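You operate a simulated robot arm through the tools that you are given. There is no shell and no other tool.

You are at the controls of a simulated robot arm. One attempt, no reset.

TASK
The jar on the screen was scanned twice: void it once, pack it, press DONE.
Fine: VOID on the knob to void, back to PACK before DONE; the small tote beside the scanner; leave the other jars. Set down upright: what you pick out.

Only the result counts: the job must be done as asked and must still hold three seconds after the hand-in. Knocking over, shifting, dropping, spilling or breaking anything else fails it.

THE ROBOT
A 5-joint arm with a two-finger parallel gripper, fixed in place. Base frame: the origin is at the foot of the arm, x ahead of it, y to its left, z up; the work surface is at about z = 860. Readings come in mm, rad, newtons and seconds.
It reaches about 1134 mm from its shoulder. Its first joint turns from -2.601 to 2.601 rad. Payload 1.57 kg.
The tool frame sits at the grasp point between the pads (the TCP): z along the fingers, y along the line on which they close. The tips reach 30 mm beyond it. Largest opening 110 mm; finger width 24, thickness 12; the body of the gripper, 48 by 112 mm, starts 78 mm behind the TCP.
Orientation is that of the tool frame in the base frame, as [roll, pitch, yaw] about the fixed x, y, z axes, in that order (R = Rz(yaw) Ry(pitch) Rx(roll)). With the fingers straight down and closing along the base's y, the tool's x points along the base's -x, its y along +y and its z along -z.

THE INTERFACE
- The arm moves only by the tool apply_moves. Its argument "deltas" is a list of rows, each an object of numbers (a shift or turn left out is 0, a gripper value left out holds the last): "dx", "dy", "dz": the shift along the tool's x, y, z in mm; "ax", "ay", "az": the turn, a rotation vector about the tool's x, y, z in rad; "claw": the finger opening in mm, from 0 to 110. In form: [{"dx": .., "dy": .., "dz": .., "ax": .., "ay": .., "az": .., "claw": ..}, ...]. A call has 1 to 20 rows; each row shifts and turns the commanded pose from where the row before left it, along the tool's axes as they then stand. Rows are played at 5 a second. More than 50 mm and 0.15 rad between two rows, or a gripper value outside its range, and nothing of the call is played. Where a pose cannot be reached the arm comes as near as it can. A force on the tool above 40 N (or 10 N above the force at the start of the call, whichever is more), or a blocked arm, ends the call early, and 0.2 s more pass. Each finger travels about 72 mm/s and halts on what it meets, pressing with about 24 N; the grip force reading is that of the motor and also rises with nothing between the fingers. The clock runs only during rows and for 0.2 s after the last one: add rows that do not move to give the fingers time. It gives the time, the measured TCP pose, the force on the tool (base axes), the opening and the grip force at its end, in the units of the frame above (readings bear some noise), with the torque about the TCP (base axes, N m) and any sound that the robot's microphone picked up.
- Cameras (640 x 400 px; columns grow to the right, rows downward): "scene" is fixed at [402.1, -651.5, 1434.5]; the picture's right is [-0.91, 0.42, 0.00], its down [0.42, 0.90, -0.13] and it looks along [-0.05, -0.12, -0.99] (base axes); focal length 214 px, centre (320, 200). "wrist" rides on the gripper at [70, 16, -141] in the tool frame; the picture's right is [-0.23, 0.97, 0.00], its down [-0.85, -0.20, -0.48] and it looks along [-0.47, -0.11, 0.88] (tool axes); focal length 222 px, centre (320, 200). There is no depth. A picture from a camera that has moved, and an enlarged one, comes with that camera's place and axes in the base frame and with its lens.
- camera(camera): a new picture of that camera. It takes no simulated time.
- raise_lower(by): slides the trunk up (or, below 0, down) by that many mm; the arm rides with it, the base frame stays. It gives what a move gives, with no picture.
- enlarge(camera, box): a new picture of the part [left, top, right, bottom] of that camera's present view, enlarged. It takes no simulated time.
- close_job(): hands the job in; it is judged then, once.

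Nothing tells you positions but the pictures and the camera data. Unless the task says otherwise, let go and move clear before handing in.

The tools are called after "Emit:" as a command line: name --argument value ..., lists and objects as JSON in quotes. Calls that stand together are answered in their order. apply_moves: Moves the arm, as the interface text tells. Its arguments: {"type":"object","properties":{"deltas":{"type":"array","items":{"type":"object","properties":{"dx":{"type":"number"},"dy":{"type":"number"},"dz":{"type":"number"},"ax":{"type":"number"},"ay":{"type":"number"},"az":{"type":"number"},"claw":{"type":"number"}}}}},"required":["deltas"]} The other tools are called the same way: raise_lower (by) slides the trunk up or down; camera (camera) takes a picture; enlarge (camera, box) takes an enlarged picture of a part of a camera's view; close_job () hands the job in.

At the start:

```text
clock: 0.0
ee_pos: [102.6, -608.0, 1201.5]
ee_rot: [3.141, -0.001, 3.139]
wrist_force: [-0.7, 1.3, -0.7]
ft_torque: [0.0, -0.02, -0.02]
gripper_width: 110.2
grip_force: 0.0
trunk travel left (down, up): [-934.0, 36.0]
```

scene: 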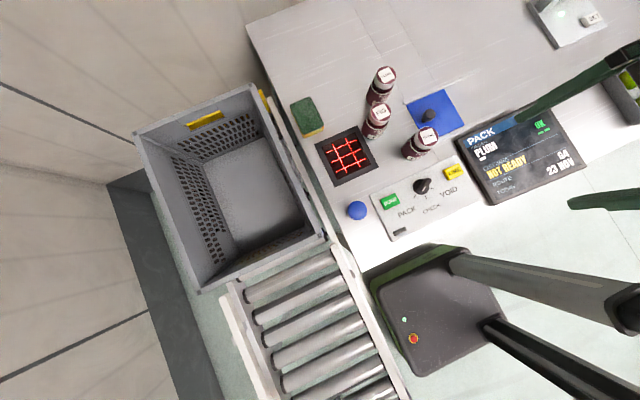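
wrist: 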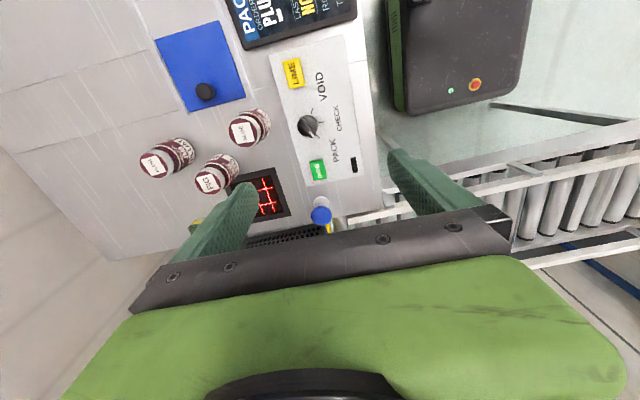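

I see a bench with three jars, a scanner with red grid, a control panel (knob, DONE, LINE?), a screen, a grey tote and a conveyor. I'll enlarge the important parts to read them before moving.

Emit:
enlarge --camera "scene" --box '[440, 90, 600, 210]'

Emit:
enlarge --camera "scene" --box '[340, 50, 480, 150]'

Emit:
enlarge --camera "scene" --box '[330, 150, 490, 250]'

Emit:
enlarge --camera "wrist" --box '[120, 80, 360, 230]'

Emit:
enlarge --camera "wrist" --box '[220, 0, 380, 100]'

```text
3.33 times, centred on (520, 150) of scene
camera zoom: at [402.1, -651.5, 1434.5], right [-0.91, 0.42, 0.0], down [0.42, 0.9, -0.13], along [-0.05, -0.12, -0.99], focal length 715 px, centre (-347, 367)
```

zoom: 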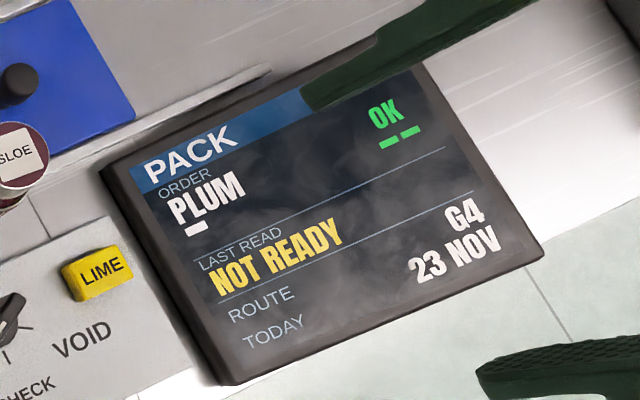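

```text
4.00 times, centred on (410, 100) of scene
camera zoom: at [402.1, -651.5, 1434.5], right [-0.91, 0.42, 0.0], down [0.42, 0.9, -0.13], along [-0.05, -0.12, -0.99], focal length 858 px, centre (-40, 600)
```

zoom: 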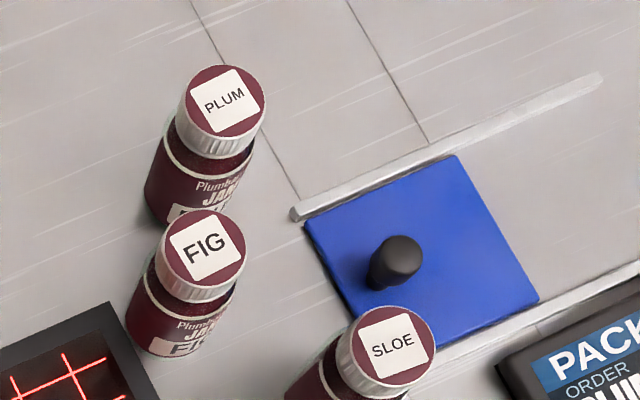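

```text
4.00 times, centred on (410, 200) of scene
camera zoom: at [402.1, -651.5, 1434.5], right [-0.91, 0.42, 0.0], down [0.42, 0.9, -0.13], along [-0.05, -0.12, -0.99], focal length 858 px, centre (-40, 200)
```

zoom: 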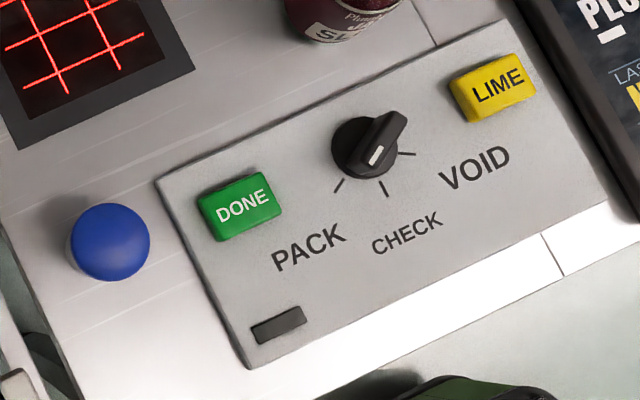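

```text
2.67 times, centred on (240, 155) of wrist
camera zoom: at [33.2, -591.3, 1343.6], right [0.23, 0.97, 0.0], down [0.85, -0.2, 0.48], along [0.47, -0.11, -0.88], focal length 592 px, centre (533, 320)
```

zoom: 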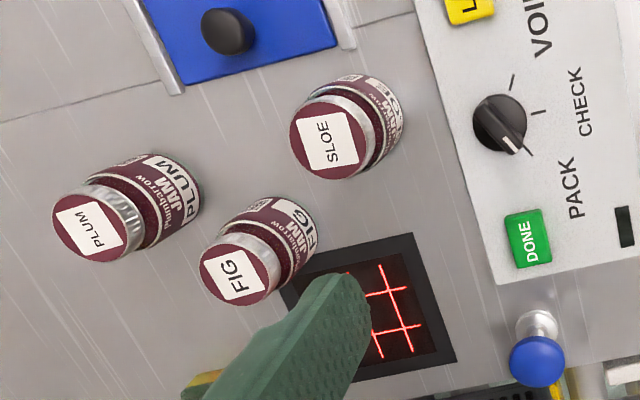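

```text
4.00 times, centred on (300, 50) of wrist
camera zoom: at [33.2, -591.3, 1343.6], right [0.23, 0.97, 0.0], down [0.85, -0.2, 0.48], along [0.47, -0.11, -0.88], focal length 888 px, centre (400, 800)
```

zoom: 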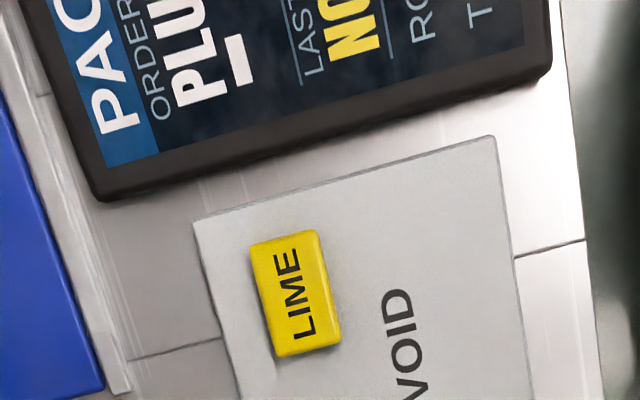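

The order shows PLUM; the knob seems to be at PACK. I'll look at the jars, the scanner, the tote and the far objects more closely.

Emit:
enlarge --camera "wrist" --box '[130, 110, 230, 200]'

Emit:
enlarge --camera "scene" --box '[355, 55, 415, 145]'

Emit:
enlarge --camera "scene" --box '[280, 80, 400, 230]'

Emit:
enlarge --camera "scene" --box '[520, 0, 640, 120]'

Emit:
enlarge --camera "scene" --box '[100, 70, 350, 310]'

Emit:
enlarge --camera "scene" --box '[390, 70, 490, 170]'

```text
4.44 times, centred on (180, 155) of wrist
camera zoom: at [33.2, -591.3, 1343.6], right [0.23, 0.97, 0.0], down [0.85, -0.2, 0.48], along [0.47, -0.11, -0.88], focal length 987 px, centre (942, 400)
```

zoom: 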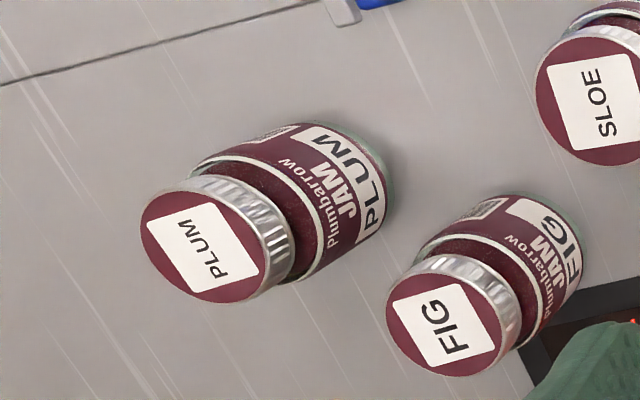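

```text
4.44 times, centred on (385, 100) of scene
camera zoom: at [402.1, -651.5, 1434.5], right [-0.91, 0.42, 0.0], down [0.42, 0.9, -0.13], along [-0.05, -0.12, -0.99], focal length 953 px, centre (31, 644)
```

zoom: 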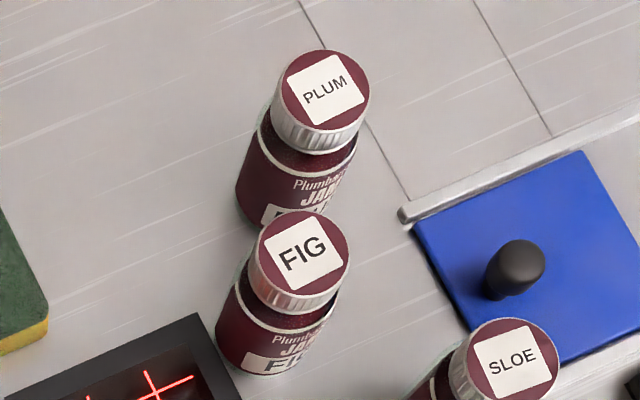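

```text
2.67 times, centred on (340, 155) of scene
camera zoom: at [402.1, -651.5, 1434.5], right [-0.91, 0.42, 0.0], down [0.42, 0.9, -0.13], along [-0.05, -0.12, -0.99], focal length 572 px, centre (267, 320)
```

zoom: 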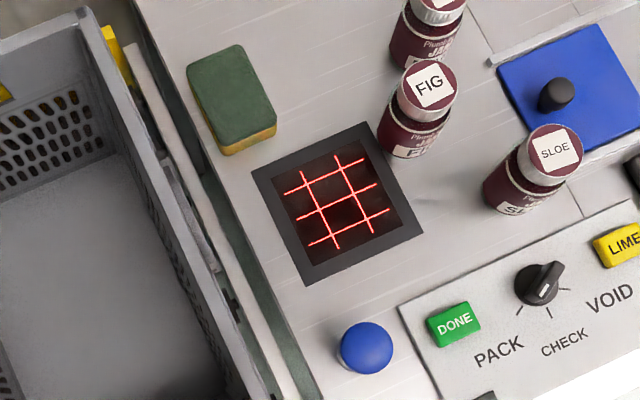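

```text
3.33 times, centred on (580, 60) of scene
camera zoom: at [402.1, -651.5, 1434.5], right [-0.91, 0.42, 0.0], down [0.42, 0.9, -0.13], along [-0.05, -0.12, -0.99], focal length 715 px, centre (-547, 667)
```

zoom: 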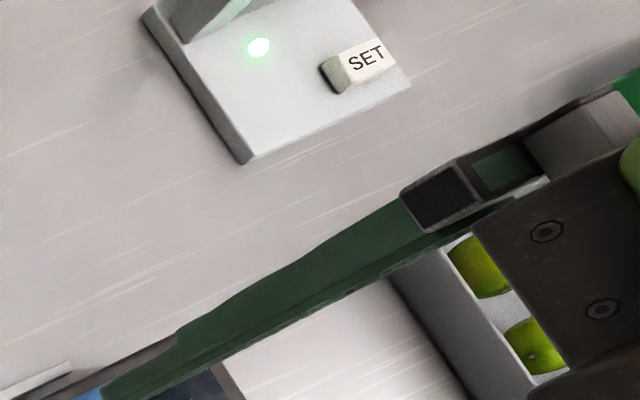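

```text
1.67 times, centred on (225, 190) of scene
camera zoom: at [402.1, -651.5, 1434.5], right [-0.91, 0.42, 0.0], down [0.42, 0.9, -0.13], along [-0.05, -0.12, -0.99], focal length 358 px, centre (478, 217)
```

zoom: 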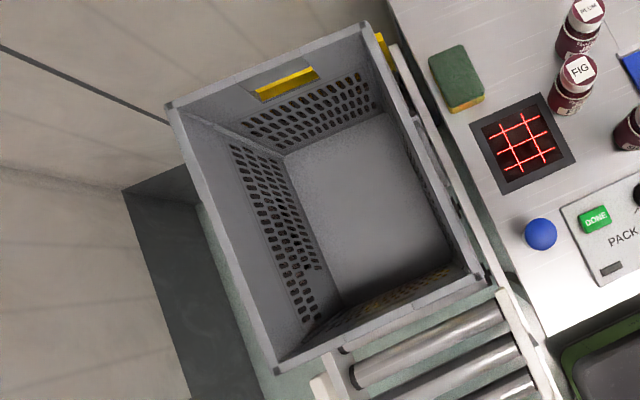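

```text
4.00 times, centred on (440, 120) of scene
camera zoom: at [402.1, -651.5, 1434.5], right [-0.91, 0.42, 0.0], down [0.42, 0.9, -0.13], along [-0.05, -0.12, -0.99], focal length 858 px, centre (-160, 520)
```

zoom: 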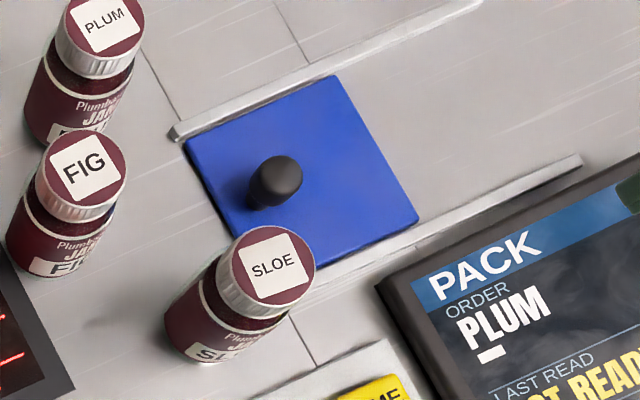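

The order is PLUM, a single unit per count line perhaps partly hidden by my finger. I'll back the arm away in +y so the scene camera sees the whole screen and panel.

Emit:
apply_moves --deltas '[{"dy": 45}, {"dy": 45}, {"dy": 45}, {"dy": 45}, {"dy": 20}, {}]'

Emit:
camera --camera "scene"

Emit:
camera --camera "wrist"

Emit:
enlarge --camera "scene" --box '[440, 90, 600, 210]'

Emit:
enlarge --camera "scene" --box '[520, 0, 640, 120]'

```text
clock: 1.4
ee_pos: [110.1, -520.0, 1201.7]
ee_rot: [3.14, -0.001, -3.141]
wrist_force: [-0.5, 0.1, -1.0]
ft_torque: [0.03, -0.02, 0.04]
gripper_width: 110.0
grip_force: 0.1
out of reach, approached as far as the arm can: row 2, 3, 4, 5
trunk travel left (down, up): [-934.0, 36.0]
```

```text
taken
```

scene: 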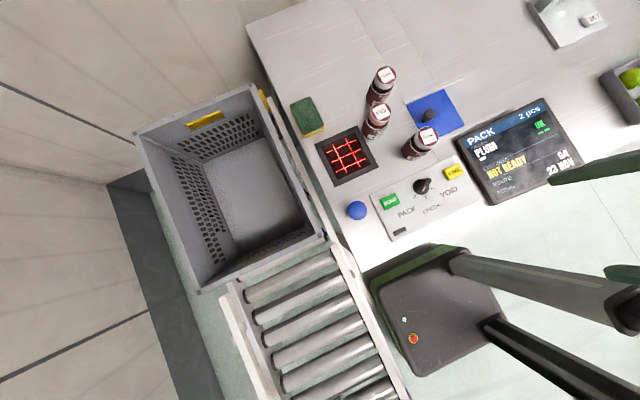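

```text
taken
camera wrist: at [39.9, -504.3, 1343.7], right [0.23, 0.97, 0.0], down [0.86, -0.2, 0.48], along [0.47, -0.11, -0.88], focal length 222 px, centre (320, 200)
```

wrist: 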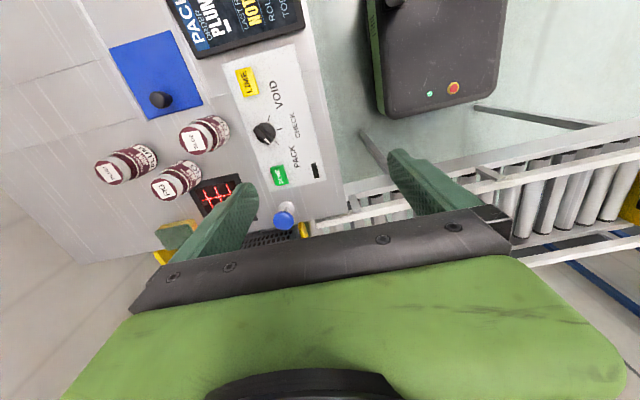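

```text
3.33 times, centred on (520, 150) of scene
camera zoom: at [402.1, -651.5, 1434.5], right [-0.91, 0.42, 0.0], down [0.42, 0.9, -0.13], along [-0.05, -0.12, -0.99], focal length 715 px, centre (-347, 367)
```

zoom: 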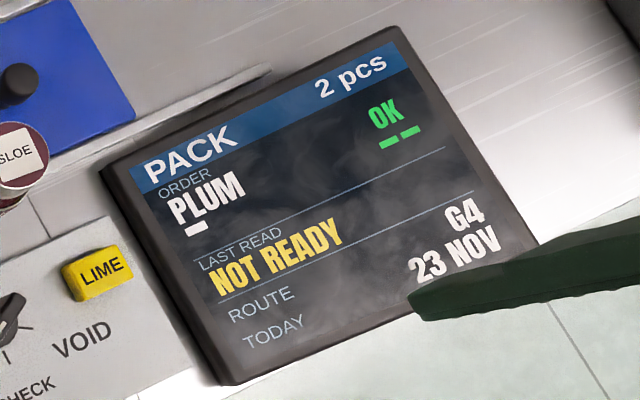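

```text
3.33 times, centred on (580, 60) of scene
camera zoom: at [402.1, -651.5, 1434.5], right [-0.91, 0.42, 0.0], down [0.42, 0.9, -0.13], along [-0.05, -0.12, -0.99], focal length 715 px, centre (-547, 667)
```

zoom: 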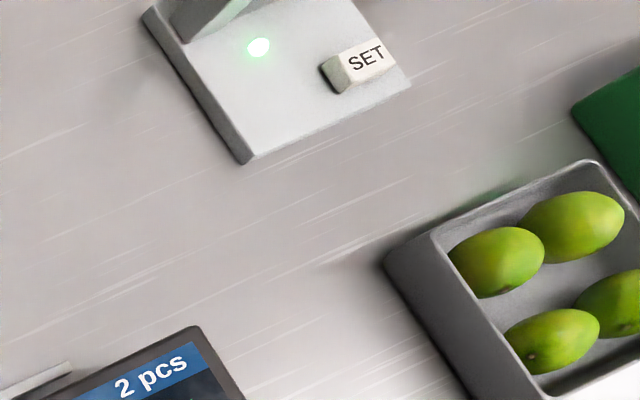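

The screen reads PACK, 2 pcs, PLUM; so I must void one PLUM. The knob at roughly (112, -636) points at PACK; I'll move above it at a safe height for a closer look.

Emit:
apply_moves --deltas '[{"dy": -29, "dz": 20, "claw": 60}, {"dy": -29, "dz": 40}, {"dy": -29, "dz": 40}, {"dy": -29, "dz": 40}, {"dz": 20}, {}]'

Emit:
camera --camera "wrist"

```text
clock: 2.8
ee_pos: [112.3, -641.8, 1201.3]
ee_rot: [3.141, 0.0, 3.14]
wrist_force: [0.3, 0.0, -0.7]
ft_torque: [-0.01, 0.03, -0.01]
gripper_width: 59.7
grip_force: 0.0
out of reach, approached as far as the arm can: row 1, 2, 3, 4, 5
trunk travel left (down, up): [-934.0, 36.0]
```

```text
taken
camera wrist: at [42.6, -624.7, 1343.5], right [0.23, 0.97, 0.0], down [0.85, -0.2, 0.48], along [0.47, -0.11, -0.88], focal length 222 px, centre (320, 200)
```

wrist: 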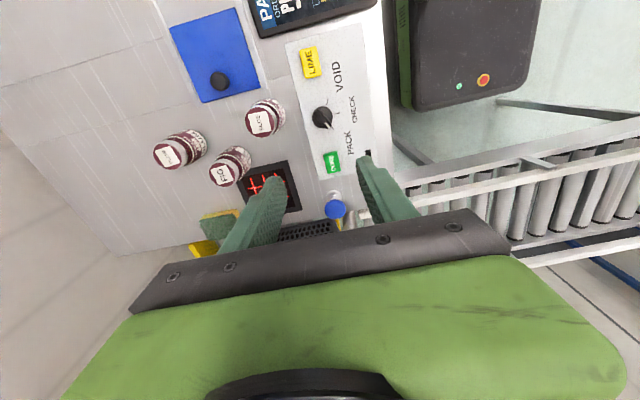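

The arm can't get lower at this trunk height, so I'll lower the trunk 150 mm with the tool riding straight down above the knob.

Emit:
raise_lower --by -150

Emit:
camera --camera "scene"

Emit:
camera --camera "wrist"

```text
clock: 4.5
ee_pos: [112.5, -639.6, 1051.8]
ee_rot: [3.141, 0.0, 3.141]
wrist_force: [-0.8, -1.3, -0.1]
ft_torque: [0.01, 0.02, -0.03]
gripper_width: 60.1
grip_force: 0.0
trunk travel left (down, up): [-784.0, 186.0]
```

```text
taken
```

scene: 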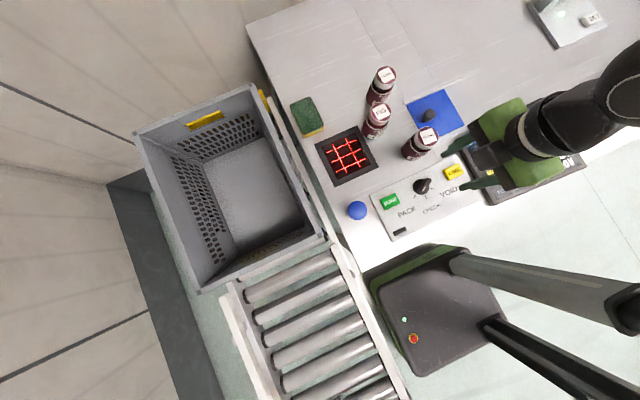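

```text
taken
camera wrist: at [42.8, -624.4, 1193.7], right [0.23, 0.97, 0.0], down [0.86, -0.2, 0.48], along [0.47, -0.11, -0.88], focal length 222 px, centre (320, 200)
```

wrist: 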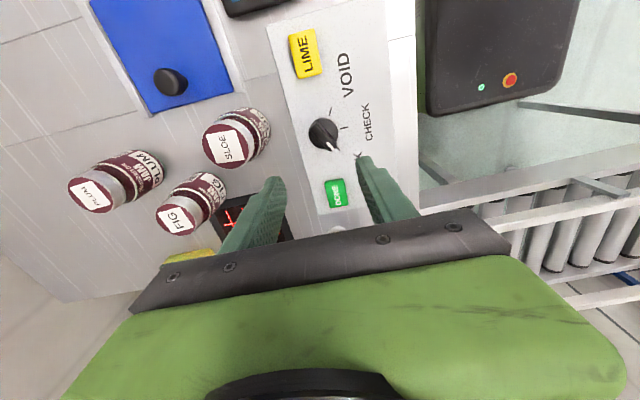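

The knob sits almost directly beneath the tool. I'll enlarge it in both views to fix its centre and heading.

Emit:
enlarge --camera "wrist" --box '[283, 105, 363, 155]'

Emit:
enlarge --camera "scene" --box '[390, 165, 454, 205]'

```text
8.00 times, centred on (323, 130) of wrist
camera zoom: at [42.8, -624.4, 1193.7], right [0.23, 0.97, 0.0], down [0.86, -0.2, 0.48], along [0.47, -0.11, -0.88], focal length 1777 px, centre (296, 760)
```

zoom: 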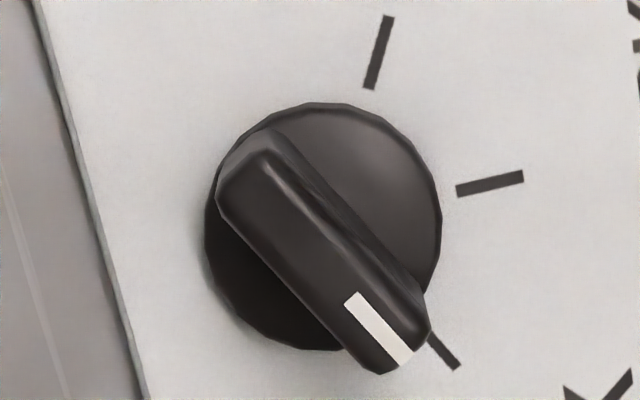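

```text
10.00 times, centred on (422, 185) of scene
camera zoom: at [402.1, -651.5, 1434.5], right [-0.91, 0.42, 0.0], down [0.42, 0.9, -0.13], along [-0.05, -0.12, -0.99], focal length 2145 px, centre (-700, 350)
```

zoom: 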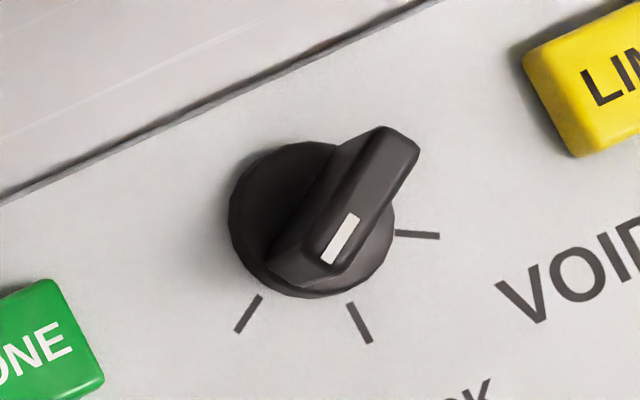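

The knob bar is about 38 mm long with its top near (112, -637, 891), heading about 26° (PACK), with VOID near 148°. I'll lift the arm to regain room, align the spin with the bar, then lower the trunk.

Emit:
apply_moves --deltas '[{"dz": -40, "az": -0.15}, {"dz": -40, "az": -0.15}, {"dz": -40, "az": -0.15}, {"dz": -30}, {}]'

Emit:
raise_lower --by -240

Emit:
camera --camera "scene"

Emit:
camera --camera "wrist"

```text
clock: 5.8
ee_pos: [110.8, -640.9, 1051.6]
ee_rot: [-3.14, 0.0, -2.691]
wrist_force: [0.1, 1.2, 0.7]
ft_torque: [0.0, -0.05, -0.01]
gripper_width: 60.2
grip_force: 0.0
out of reach, approached as far as the arm can: row 1, 2, 3, 4
trunk travel left (down, up): [-784.0, 186.0]
```

```text
clock: 7.3
ee_pos: [111.0, -640.5, 899.9]
ee_rot: [3.141, -0.002, -2.69]
wrist_force: [1.6, -0.5, 61.1]
ft_torque: [2.19, 0.27, 0.03]
gripper_width: 60.1
grip_force: 0.8
trunk travel left (down, up): [-630.0, 340.0]
stopped: the force on the tool passed its limit at 318 N (the readings are from after the stop); the commanded pose is now the measured one
```

```text
taken
```

scene: 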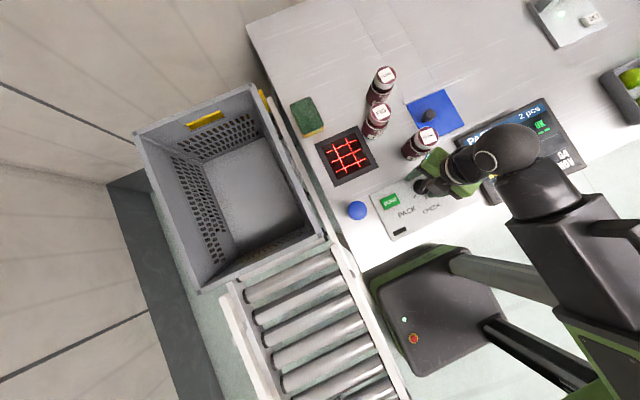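

```text
taken
camera wrist: at [41.5, -655.4, 1042.4], right [-0.22, 0.98, 0.0], down [0.86, 0.19, 0.48], along [0.47, 0.1, -0.88], focal length 222 px, centre (320, 200)
```

wrist: 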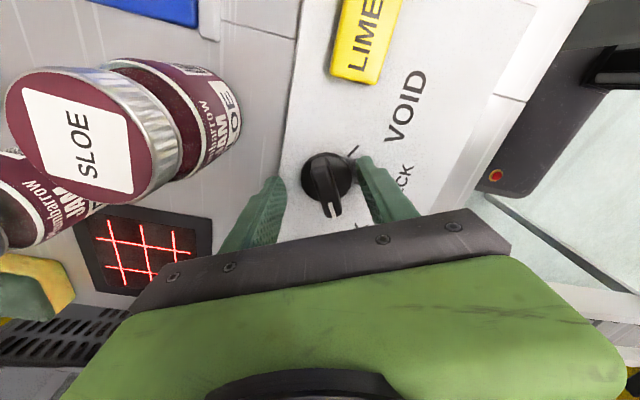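

My upward move was refused and I didn't check before lowering, so the fingertips pressed on the panel (318 N stop). I'll relieve that by raising the trunk, then inspect for any shift.

Emit:
raise_lower --by 12

Emit:
enlarge --camera "wrist" --box '[240, 100, 440, 240]'

Emit:
camera --camera "scene"

```text
clock: 7.9
ee_pos: [112.5, -644.3, 907.4]
ee_rot: [-3.141, -0.002, -2.69]
wrist_force: [-0.2, 0.6, 0.0]
ft_torque: [-0.01, -0.03, -0.06]
gripper_width: 60.2
grip_force: 0.0
trunk travel left (down, up): [-642.0, 328.0]
```

```text
2.86 times, centred on (340, 170) of wrist
camera zoom: at [41.8, -659.1, 1050.9], right [-0.22, 0.98, 0.0], down [0.86, 0.19, 0.48], along [0.47, 0.1, -0.88], focal length 635 px, centre (263, 286)
```

zoom: 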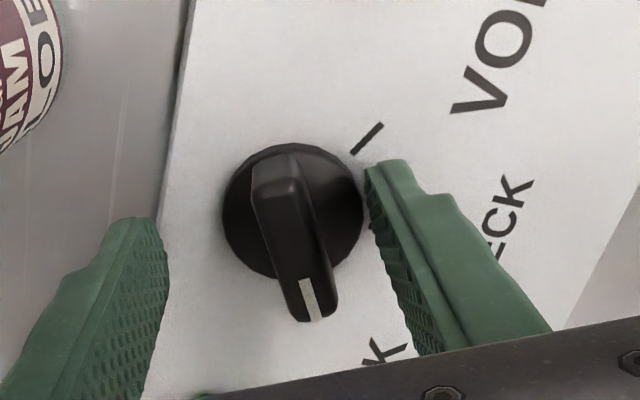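

```text
taken
```

scene: 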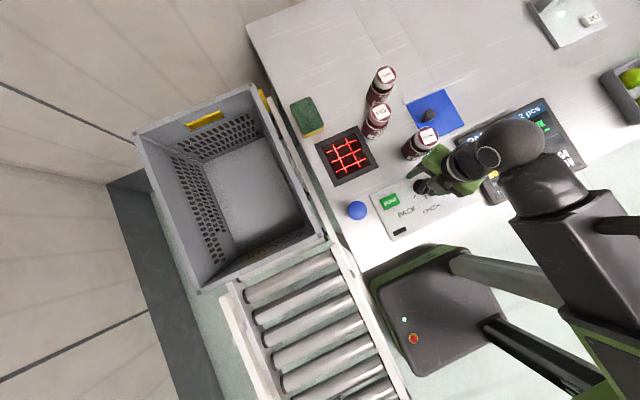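

The panel and knob look undisturbed. I'll centre the fingers on the knob bar (about +7 mm in y) and test whether the arm can move in z here.

Emit:
apply_moves --deltas '[{"dx": -3.5, "dy": 6.1}, {}, {"dz": -6}, {}]'

Emit:
enlarge --camera "wrist" --box '[240, 100, 440, 240]'

```text
clock: 8.9
ee_pos: [111.8, -636.0, 909.6]
ee_rot: [-3.139, -0.002, -2.692]
wrist_force: [0.2, 0.2, -0.2]
ft_torque: [-0.03, 0.02, -0.02]
gripper_width: 59.7
grip_force: 0.0
out of reach, approached as far as the arm can: row 3
trunk travel left (down, up): [-642.0, 328.0]
```

```text
2.86 times, centred on (340, 170) of wrist
camera zoom: at [42.0, -652.0, 1051.5], right [-0.22, 0.98, 0.0], down [0.86, 0.19, 0.48], along [0.47, 0.1, -0.88], focal length 635 px, centre (263, 286)
```

zoom: 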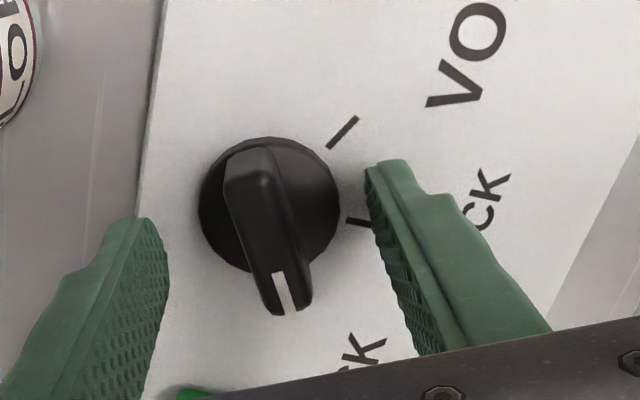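

The fingers now straddle the bar with good alignment and tips near z 880. I'll close on the bar.

Emit:
apply_moves --deltas '[{"claw": 30}, {"claw": 5}, {"claw": 5}, {}]'

Emit:
enlarge --camera "wrist" --box '[240, 100, 440, 240]'

```text
clock: 9.9
ee_pos: [111.8, -635.8, 910.1]
ee_rot: [3.141, -0.003, -2.692]
wrist_force: [-5.8, 12.2, -4.2]
ft_torque: [0.29, 0.03, 0.15]
gripper_width: 17.6
grip_force: 7.4
trunk travel left (down, up): [-642.0, 328.0]
```

```text
2.86 times, centred on (340, 170) of wrist
camera zoom: at [41.4, -651.1, 1051.9], right [-0.22, 0.98, 0.0], down [0.86, 0.19, 0.48], along [0.47, 0.1, -0.88], focal length 635 px, centre (263, 286)
```

zoom: 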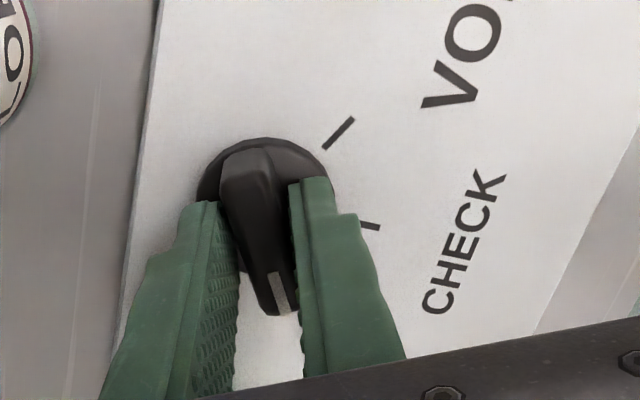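

One finger touched first and the grip is a few mm off centre. I'll let it settle with a small centring shift.

Emit:
apply_moves --deltas '[{"dy": 1.5}, {}, {}]'

```text
clock: 10.7
ee_pos: [110.4, -634.1, 909.6]
ee_rot: [-3.14, -0.002, -2.691]
wrist_force: [-4.4, 11.6, -3.1]
ft_torque: [0.18, 0.12, 0.12]
gripper_width: 16.2
grip_force: 6.4
trunk travel left (down, up): [-642.0, 328.0]
```

Emit:
apply_moves --deltas '[{"dy": 1.5}, {}, {}]'

Emit:
enlarge --camera "wrist" --box '[240, 100, 440, 240]'

```text
clock: 11.5
ee_pos: [111.2, -635.0, 909.5]
ee_rot: [-3.139, -0.001, -2.69]
wrist_force: [2.3, -5.9, 15.4]
ft_torque: [0.59, -0.15, 0.66]
gripper_width: 15.1
grip_force: 31.2
trunk travel left (down, up): [-642.0, 328.0]
```

```text
2.86 times, centred on (340, 170) of wrist
camera zoom: at [40.8, -649.7, 1051.9], right [-0.22, 0.98, 0.0], down [0.86, 0.2, 0.48], along [0.47, 0.1, -0.88], focal length 635 px, centre (263, 286)
```

zoom: 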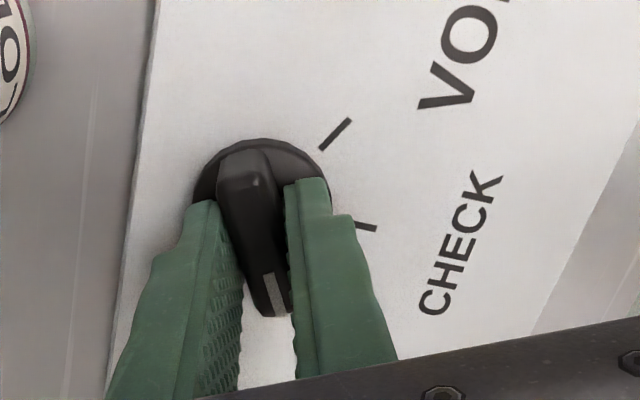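

The bar is gripped firmly. Now I'll turn counter-clockwise (seen from above) toward CHECK first.

Emit:
apply_moves --deltas '[{"az": -0.1}, {"az": -0.1}, {"az": -0.1}, {"az": -0.1}, {"az": -0.1}, {"az": -0.1}, {"az": -0.1}, {"az": -0.1}, {"az": -0.1}, {"az": -0.1}, {"az": -0.05}, {}]'

Emit:
enlarge --camera "wrist" --box '[240, 100, 440, 240]'

Emit:
camera --camera "scene"

```text
clock: 14.1
ee_pos: [109.4, -634.2, 908.4]
ee_rot: [3.14, -0.003, -1.639]
wrist_force: [-1.3, -19.6, 27.8]
ft_torque: [-0.17, -0.19, 0.06]
gripper_width: 14.0
grip_force: 30.1
trunk travel left (down, up): [-642.0, 328.0]
```

```text
2.86 times, centred on (340, 170) of wrist
camera zoom: at [88.9, -702.1, 1051.9], right [-0.96, 0.29, 0.0], down [0.26, 0.84, 0.47], along [0.14, 0.45, -0.88], focal length 635 px, centre (263, 286)
```

zoom: 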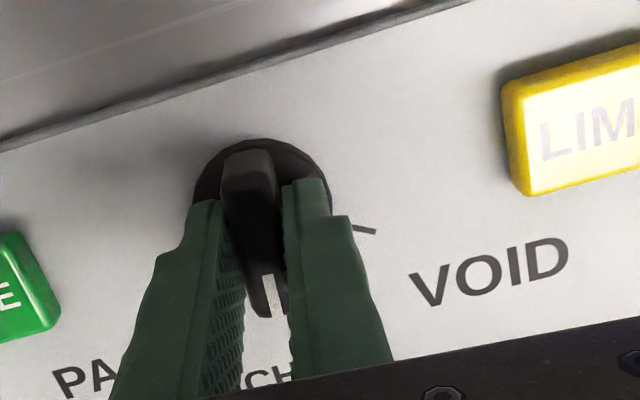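

```text
taken
```

scene: 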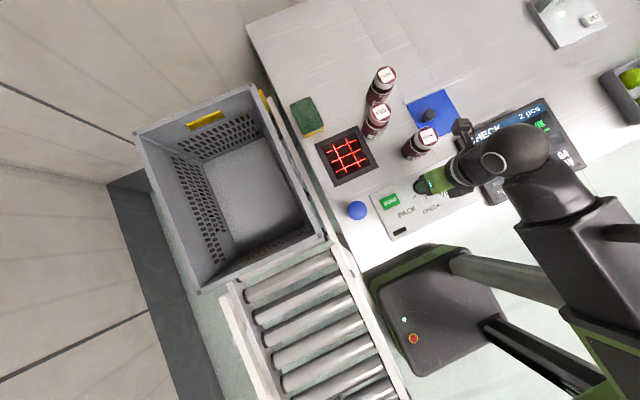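

The screen now shows CHECK, so turning works. I'll relax the grip, re-close to shed side load, then continue to VOID.

Emit:
apply_moves --deltas '[{"claw": 24}, {}, {}]'

Emit:
raise_lower --by 2

Emit:
enlarge --camera "wrist" --box '[240, 100, 440, 240]'

```text
clock: 14.9
ee_pos: [111.0, -634.5, 909.2]
ee_rot: [3.139, -0.002, -1.643]
wrist_force: [-0.5, 0.1, 0.3]
ft_torque: [0.01, -0.01, 0.01]
gripper_width: 23.8
grip_force: 0.0
trunk travel left (down, up): [-642.0, 328.0]
```

```text
clock: 15.4
ee_pos: [110.6, -633.8, 911.2]
ee_rot: [3.139, -0.003, -1.642]
wrist_force: [0.1, 0.4, 0.7]
ft_torque: [-0.02, 0.04, 0.02]
gripper_width: 24.0
grip_force: 0.1
trunk travel left (down, up): [-644.0, 326.0]
```

```text
2.86 times, centred on (340, 170) of wrist
camera zoom: at [89.3, -702.0, 1053.5], right [-0.96, 0.3, 0.0], down [0.26, 0.84, 0.48], along [0.14, 0.46, -0.88], focal length 635 px, centre (263, 286)
```

zoom: 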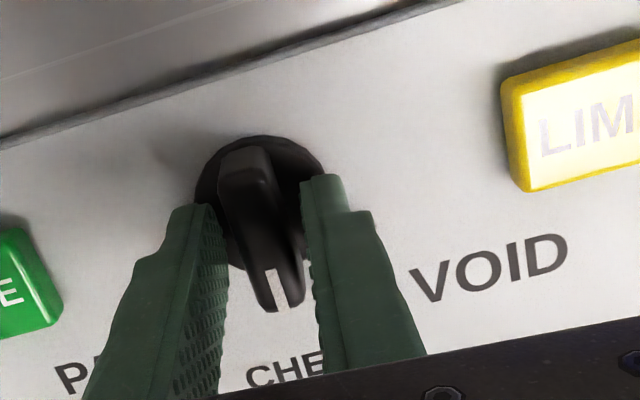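

Emit:
apply_moves --deltas '[{"dy": -1.2, "claw": 24}, {"claw": 5}, {"claw": 5}, {}, {}]'

```text
clock: 16.6
ee_pos: [110.8, -632.7, 911.0]
ee_rot: [3.139, -0.002, -1.642]
wrist_force: [-11.5, 6.7, -7.9]
ft_torque: [-0.04, 0.06, 0.02]
gripper_width: 13.7
grip_force: 30.3
trunk travel left (down, up): [-644.0, 326.0]
```

Emit:
apply_moves --deltas '[{"az": -0.1}, {"az": -0.1}, {"az": -0.1}, {"az": -0.1}, {"az": -0.1}, {"az": -0.1}, {"az": -0.1}, {"az": -0.1}, {"az": -0.1}, {"az": -0.1}, {"az": -0.05}, {}]'

Emit:
enlarge --camera "wrist" --box '[240, 100, 440, 240]'

Emit:
enlarge --camera "scene" --box '[400, 90, 600, 215]'

```text
clock: 19.2
ee_pos: [111.0, -632.6, 911.6]
ee_rot: [3.136, -0.002, -1.601]
wrist_force: [-26.9, 12.4, -17.0]
ft_torque: [0.24, -0.15, -0.05]
gripper_width: 14.0
grip_force: 30.4
out of reach, approached as far as the arm can: row 1, 2, 3, 4, 5, 6, 7, 8, 9, 10
trunk travel left (down, up): [-644.0, 326.0]
```

```text
2.86 times, centred on (340, 170) of wrist
camera zoom: at [92.3, -702.1, 1053.7], right [-0.97, 0.26, 0.01], down [0.23, 0.85, 0.48], along [0.12, 0.46, -0.88], focal length 635 px, centre (263, 286)
```

zoom: 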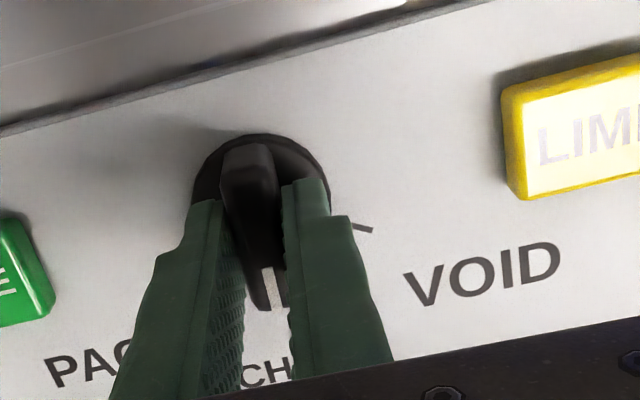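

```text
3.20 times, centred on (500, 152) of scene
camera zoom: at [402.1, -651.5, 1434.5], right [-0.91, 0.42, 0.0], down [0.42, 0.9, -0.13], along [-0.05, -0.12, -0.99], focal length 686 px, centre (-256, 352)
```

zoom: 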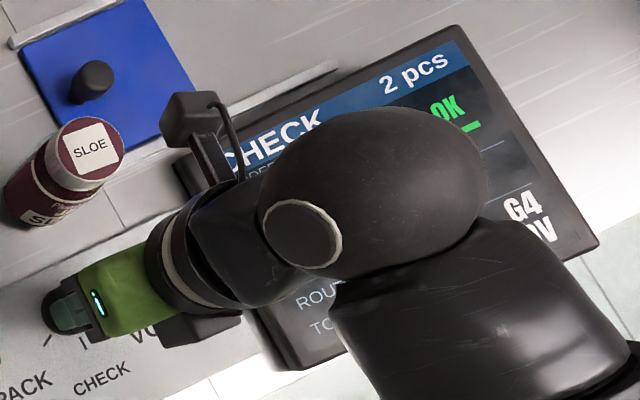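

The wrist spin reached its limit; the knob is at CHECK. The gripper is symmetric, so I'll release, raise a little, spin back about 180° and regrip.

Emit:
apply_moves --deltas '[{"claw": 50}, {}, {}]'

Emit:
raise_lower --by 40

Emit:
apply_moves --deltas '[{"az": 0.15}, {"az": 0.15}, {"az": 0.15}, {"az": 0.15}, {"az": 0.15}, {"az": 0.15}, {"az": 0.15}, {"az": 0.15}, {"az": 0.15}, {"az": 0.15}, {"az": 0.15}, {"az": 0.15}, {"az": 0.15}, {"az": 0.15}, {"az": 0.15}, {"az": 0.15}, {"az": 0.15}, {"az": 0.15}, {}]'

Emit:
camera --camera "wrist"

```text
clock: 20.0
ee_pos: [112.9, -632.8, 911.2]
ee_rot: [3.136, -0.003, -1.6]
wrist_force: [0.1, -0.4, 0.6]
ft_torque: [0.0, -0.04, -0.02]
gripper_width: 49.9
grip_force: 0.0
trunk travel left (down, up): [-644.0, 326.0]
```

```text
clock: 20.9
ee_pos: [113.7, -634.0, 951.7]
ee_rot: [3.136, -0.001, -1.6]
wrist_force: [-0.4, 0.3, -0.7]
ft_torque: [0.01, 0.03, -0.01]
gripper_width: 50.1
grip_force: 0.1
trunk travel left (down, up): [-684.0, 286.0]
```

```text
clock: 24.9
ee_pos: [111.4, -633.8, 950.3]
ee_rot: [-3.138, -0.001, 1.98]
wrist_force: [-0.5, -0.5, 0.1]
ft_torque: [-0.02, -0.02, 0.03]
gripper_width: 49.9
grip_force: 0.0
trunk travel left (down, up): [-684.0, 286.0]
```

```text
taken
camera wrist: at [99.4, -562.6, 1093.2], right [0.98, 0.18, -0.01], down [0.16, -0.86, 0.48], along [0.08, -0.47, -0.88], focal length 222 px, centre (320, 200)
```

wrist: 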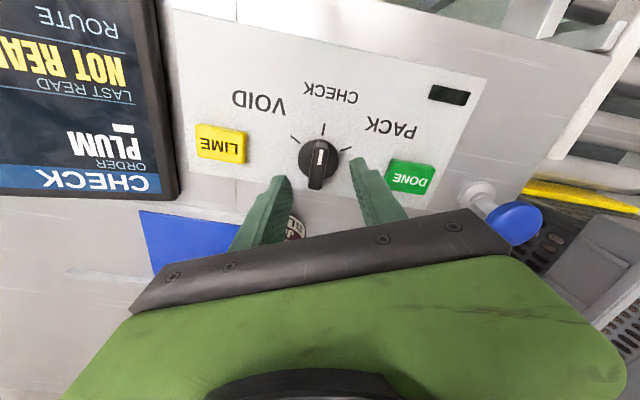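

The knob is at CHECK and the spin works in this direction. I'll finish aligning with the bar (yaw about 1.56).

Emit:
apply_moves --deltas '[{"az": 0.14}, {"az": 0.14}, {"az": 0.14}, {}]'

Emit:
enlarge --camera "wrist" --box '[240, 100, 440, 240]'

```text
clock: 25.9
ee_pos: [113.0, -633.0, 952.0]
ee_rot: [-3.137, 0.001, 1.563]
wrist_force: [1.3, -0.1, 0.3]
ft_torque: [-0.01, -0.01, 0.03]
gripper_width: 50.3
grip_force: 0.1
trunk travel left (down, up): [-684.0, 286.0]
```

```text
2.86 times, centred on (340, 170) of wrist
camera zoom: at [129.9, -563.2, 1093.1], right [0.97, -0.24, 0.0], down [-0.2, -0.85, 0.48], along [-0.12, -0.47, -0.88], focal length 635 px, centre (263, 286)
```

zoom: 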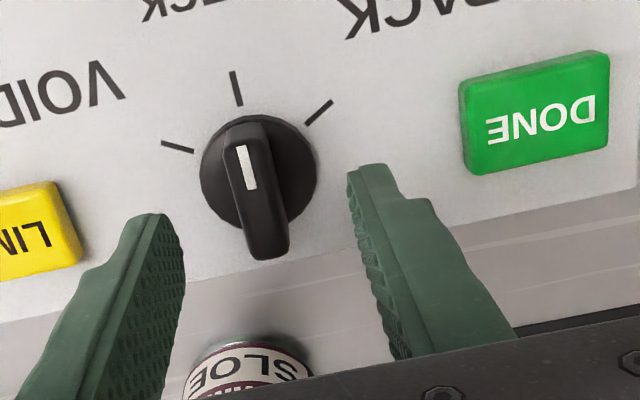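

Emit:
apply_moves --deltas '[{"dx": -2, "dy": -2, "claw": 50}, {}]'

Emit:
raise_lower --by -40

Emit:
enlarge --camera "wrist" --box '[240, 100, 440, 240]'

```text
clock: 26.5
ee_pos: [111.0, -634.8, 951.7]
ee_rot: [-3.136, 0.002, 1.563]
wrist_force: [0.9, -0.6, 0.0]
ft_torque: [0.0, 0.0, -0.02]
gripper_width: 50.2
grip_force: 0.0
trunk travel left (down, up): [-684.0, 286.0]
```

```text
clock: 27.3
ee_pos: [111.8, -634.3, 910.9]
ee_rot: [-3.137, 0.002, 1.563]
wrist_force: [0.1, 0.5, 0.7]
ft_torque: [-0.02, 0.0, -0.01]
gripper_width: 50.0
grip_force: 0.2
trunk travel left (down, up): [-644.0, 326.0]
```

```text
2.86 times, centred on (340, 170) of wrist
camera zoom: at [128.2, -564.7, 1053.1], right [0.97, -0.23, 0.0], down [-0.2, -0.85, 0.48], along [-0.12, -0.47, -0.88], focal length 635 px, centre (263, 286)
```

zoom: 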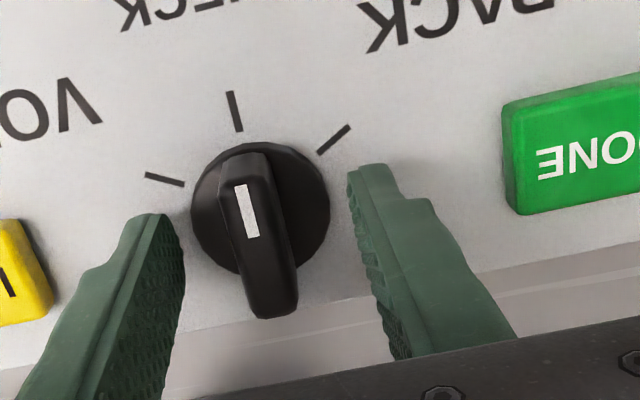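

Emit:
apply_moves --deltas '[{"claw": 26}, {"claw": 5}, {"claw": 5}, {}, {}]'

```text
clock: 28.5
ee_pos: [110.7, -634.7, 911.1]
ee_rot: [-3.138, 0.001, 1.564]
wrist_force: [-8.4, 1.8, -2.5]
ft_torque: [0.04, -0.5, -0.03]
gripper_width: 13.7
grip_force: 30.2
trunk travel left (down, up): [-644.0, 326.0]
```

The bar is gripped firmly (13.7 mm, 30 N). Now I'll turn on from CHECK to VOID.

Emit:
apply_moves --deltas '[{"az": -0.1}, {"az": -0.1}, {"az": -0.1}, {"az": -0.1}, {"az": -0.1}, {"az": -0.1}, {"az": -0.1}, {"az": -0.1}, {"az": -0.1}, {"az": -0.1}, {"az": -0.06}, {}]'

Emit:
camera --camera "wrist"

Emit:
enlarge --camera "scene" --box '[400, 90, 600, 215]'

```text
clock: 31.1
ee_pos: [109.5, -634.2, 911.1]
ee_rot: [-3.136, 0.0, 2.626]
wrist_force: [-10.8, -1.8, 0.7]
ft_torque: [0.68, 0.17, -0.33]
gripper_width: 13.7
grip_force: 30.2
trunk travel left (down, up): [-644.0, 326.0]
```

```text
taken
camera wrist: at [57.5, -585.9, 1053.5], right [0.68, 0.73, -0.01], down [0.65, -0.59, 0.48], along [0.35, -0.33, -0.88], focal length 222 px, centre (320, 200)
```

wrist: 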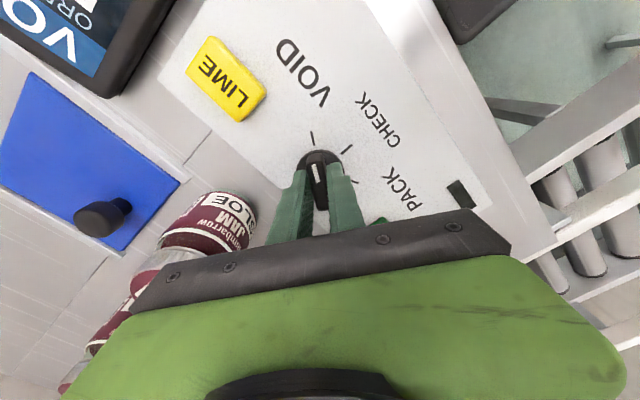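

```text
3.20 times, centred on (500, 152) of scene
camera zoom: at [402.1, -651.5, 1434.5], right [-0.91, 0.42, 0.0], down [0.42, 0.9, -0.13], along [-0.05, -0.12, -0.99], focal length 686 px, centre (-256, 352)
```

zoom: 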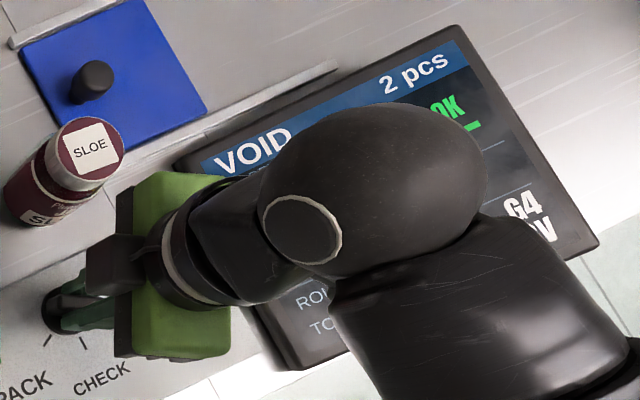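

The knob is at VOID and the screen confirms VOID, 2 pcs. I'll release and raise clear of the jars.

Emit:
apply_moves --deltas '[{"claw": 50}, {}, {}]'

Emit:
raise_lower --by 150

Emit:
camera --camera "scene"

Emit:
camera --camera "wrist"

```text
clock: 31.9
ee_pos: [109.8, -634.6, 911.7]
ee_rot: [-3.136, -0.003, 2.623]
wrist_force: [0.1, 0.0, -0.2]
ft_torque: [0.02, -0.03, -0.01]
gripper_width: 50.2
grip_force: 0.1
trunk travel left (down, up): [-644.0, 326.0]
```

```text
clock: 33.6
ee_pos: [110.6, -633.8, 1061.5]
ee_rot: [-3.135, -0.004, 2.624]
wrist_force: [0.4, 0.1, -0.1]
ft_torque: [-0.01, 0.01, -0.04]
gripper_width: 50.1
grip_force: 0.0
trunk travel left (down, up): [-794.0, 176.0]
```

```text
taken
```

scene: 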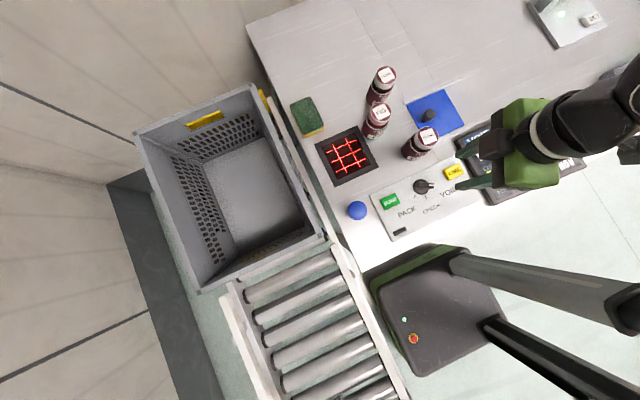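

```text
taken
camera wrist: at [58.5, -585.6, 1203.4], right [0.68, 0.73, -0.01], down [0.65, -0.6, 0.48], along [0.35, -0.33, -0.88], focal length 222 px, centre (320, 200)
```

wrist: 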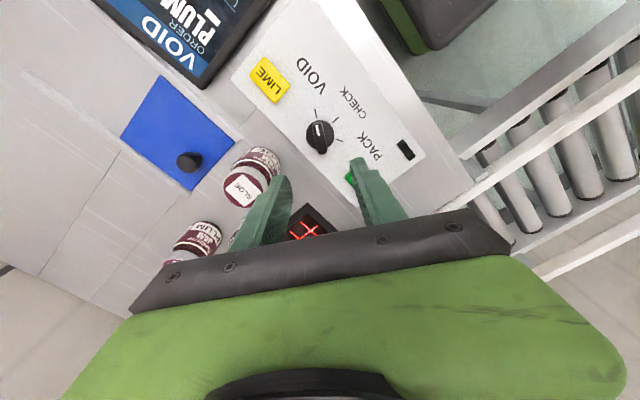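

The knob stays on VOID. I'll travel above the jars (tips at z about 1030, lids at 955) toward PLUM and look again.

Emit:
apply_moves --deltas '[{"dx": -22.2, "dy": -42.4, "claw": 108}, {"dx": -22.2, "dy": -42.4}, {"dx": -22.2, "dy": -42.4}, {"dx": -22.2, "dy": -42.4}, {}]'

Emit:
camera --camera "wrist"

Emit:
camera --camera "scene"

```text
clock: 34.9
ee_pos: [105.1, -823.7, 1060.5]
ee_rot: [-3.137, -0.004, 2.623]
wrist_force: [0.0, -0.8, -0.1]
ft_torque: [0.0, -0.01, -0.06]
gripper_width: 107.8
grip_force: 0.1
out of reach, approached as far as the arm can: row 2, 4
trunk travel left (down, up): [-794.0, 176.0]
```

```text
taken
camera wrist: at [53.4, -774.8, 1203.7], right [0.68, 0.73, -0.01], down [0.65, -0.6, 0.48], along [0.35, -0.33, -0.88], focal length 222 px, centre (320, 200)
```

wrist: 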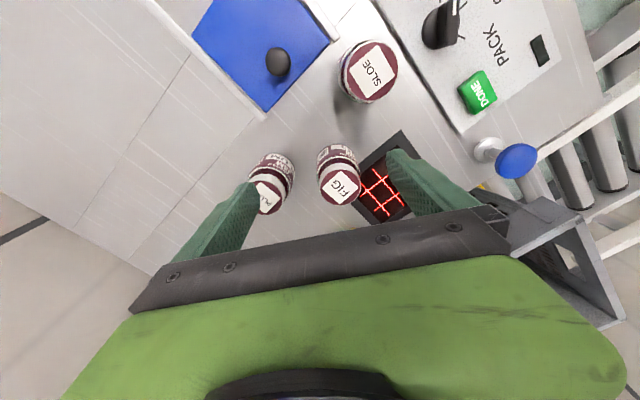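

```text
taken
```

scene: 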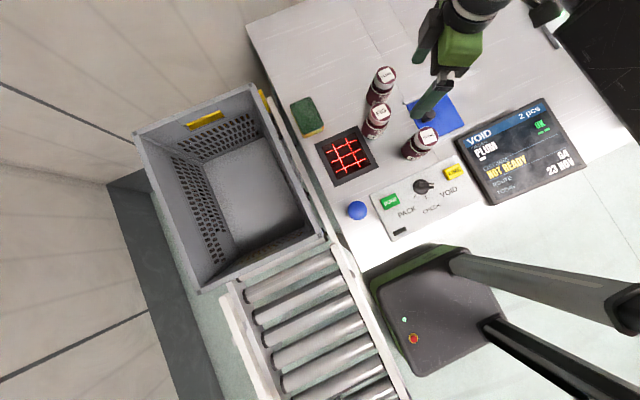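

Emit:
enlarge --camera "wrist" --box '[230, 130, 390, 230]'

Emit:
enlarge --camera "scene" --box '[350, 55, 430, 105]'

```text
4.00 times, centred on (310, 180) of wrist
camera zoom: at [53.4, -774.8, 1203.7], right [0.68, 0.73, -0.01], down [0.65, -0.6, 0.48], along [0.35, -0.33, -0.88], focal length 888 px, centre (360, 280)
```

zoom: 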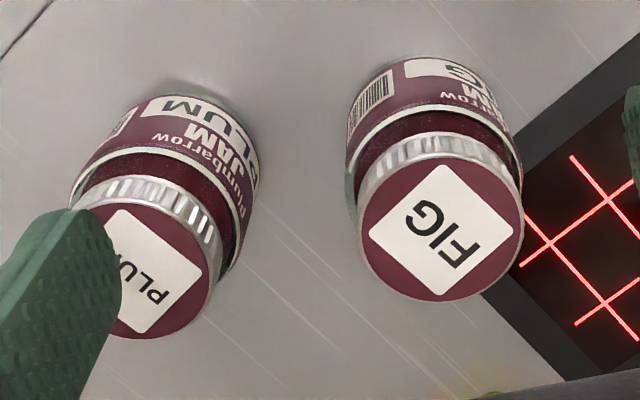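

```text
8.00 times, centred on (390, 80) of scene
camera zoom: at [402.1, -651.5, 1434.5], right [-0.91, 0.42, 0.0], down [0.42, 0.9, -0.13], along [-0.05, -0.12, -0.99], focal length 1716 px, centre (-240, 1160)
```

zoom: 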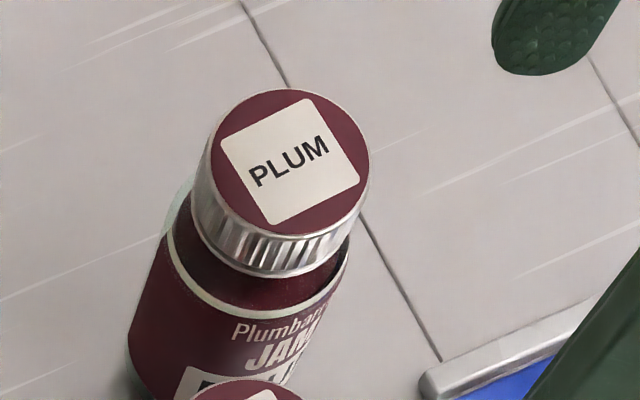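

PLUM is at about (99, -921) with lid top z ≈ 953, and its barcode seems to face roughly -x. I'll spin to close along about 100° (clear of FIG), leaving the barcode uncovered, then centre over PLUM.

Emit:
apply_moves --deltas '[{"az": 0.144}, {"az": 0.144}, {"az": 0.144}, {"az": 0.144}, {"az": 0.144}, {"az": 0.144}, {"az": 0.144}, {"az": 0.144}, {"az": 0.144}, {"az": 0.144}, {"az": 0.144}, {"az": 0.144}, {"az": 0.144}, {"az": 0.144}, {"az": 0.144}, {"az": 0.144}, {"az": 0.144}, {}]'

Emit:
camera --camera "wrist"

```text
clock: 38.6
ee_pos: [102.6, -825.8, 1061.7]
ee_rot: [3.14, 0.005, 0.174]
wrist_force: [-0.1, -0.7, 0.1]
ft_torque: [-0.02, 0.02, 0.03]
gripper_width: 108.3
grip_force: 0.0
trunk travel left (down, up): [-794.0, 176.0]
```

```text
taken
camera wrist: at [175.3, -829.2, 1203.0], right [-0.06, -1.0, 0.0], down [-0.87, 0.05, 0.48], along [-0.48, 0.02, -0.88], focal length 222 px, centre (320, 200)
```

wrist: 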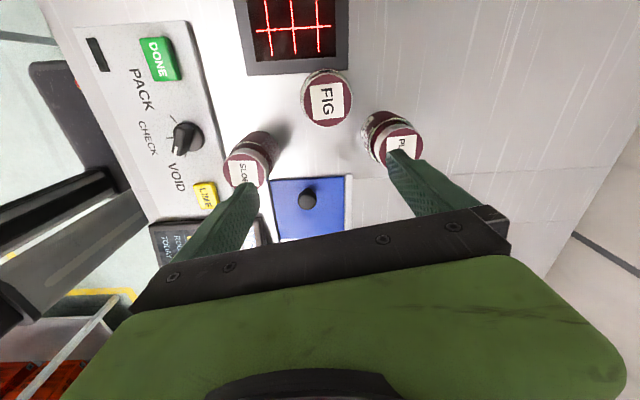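

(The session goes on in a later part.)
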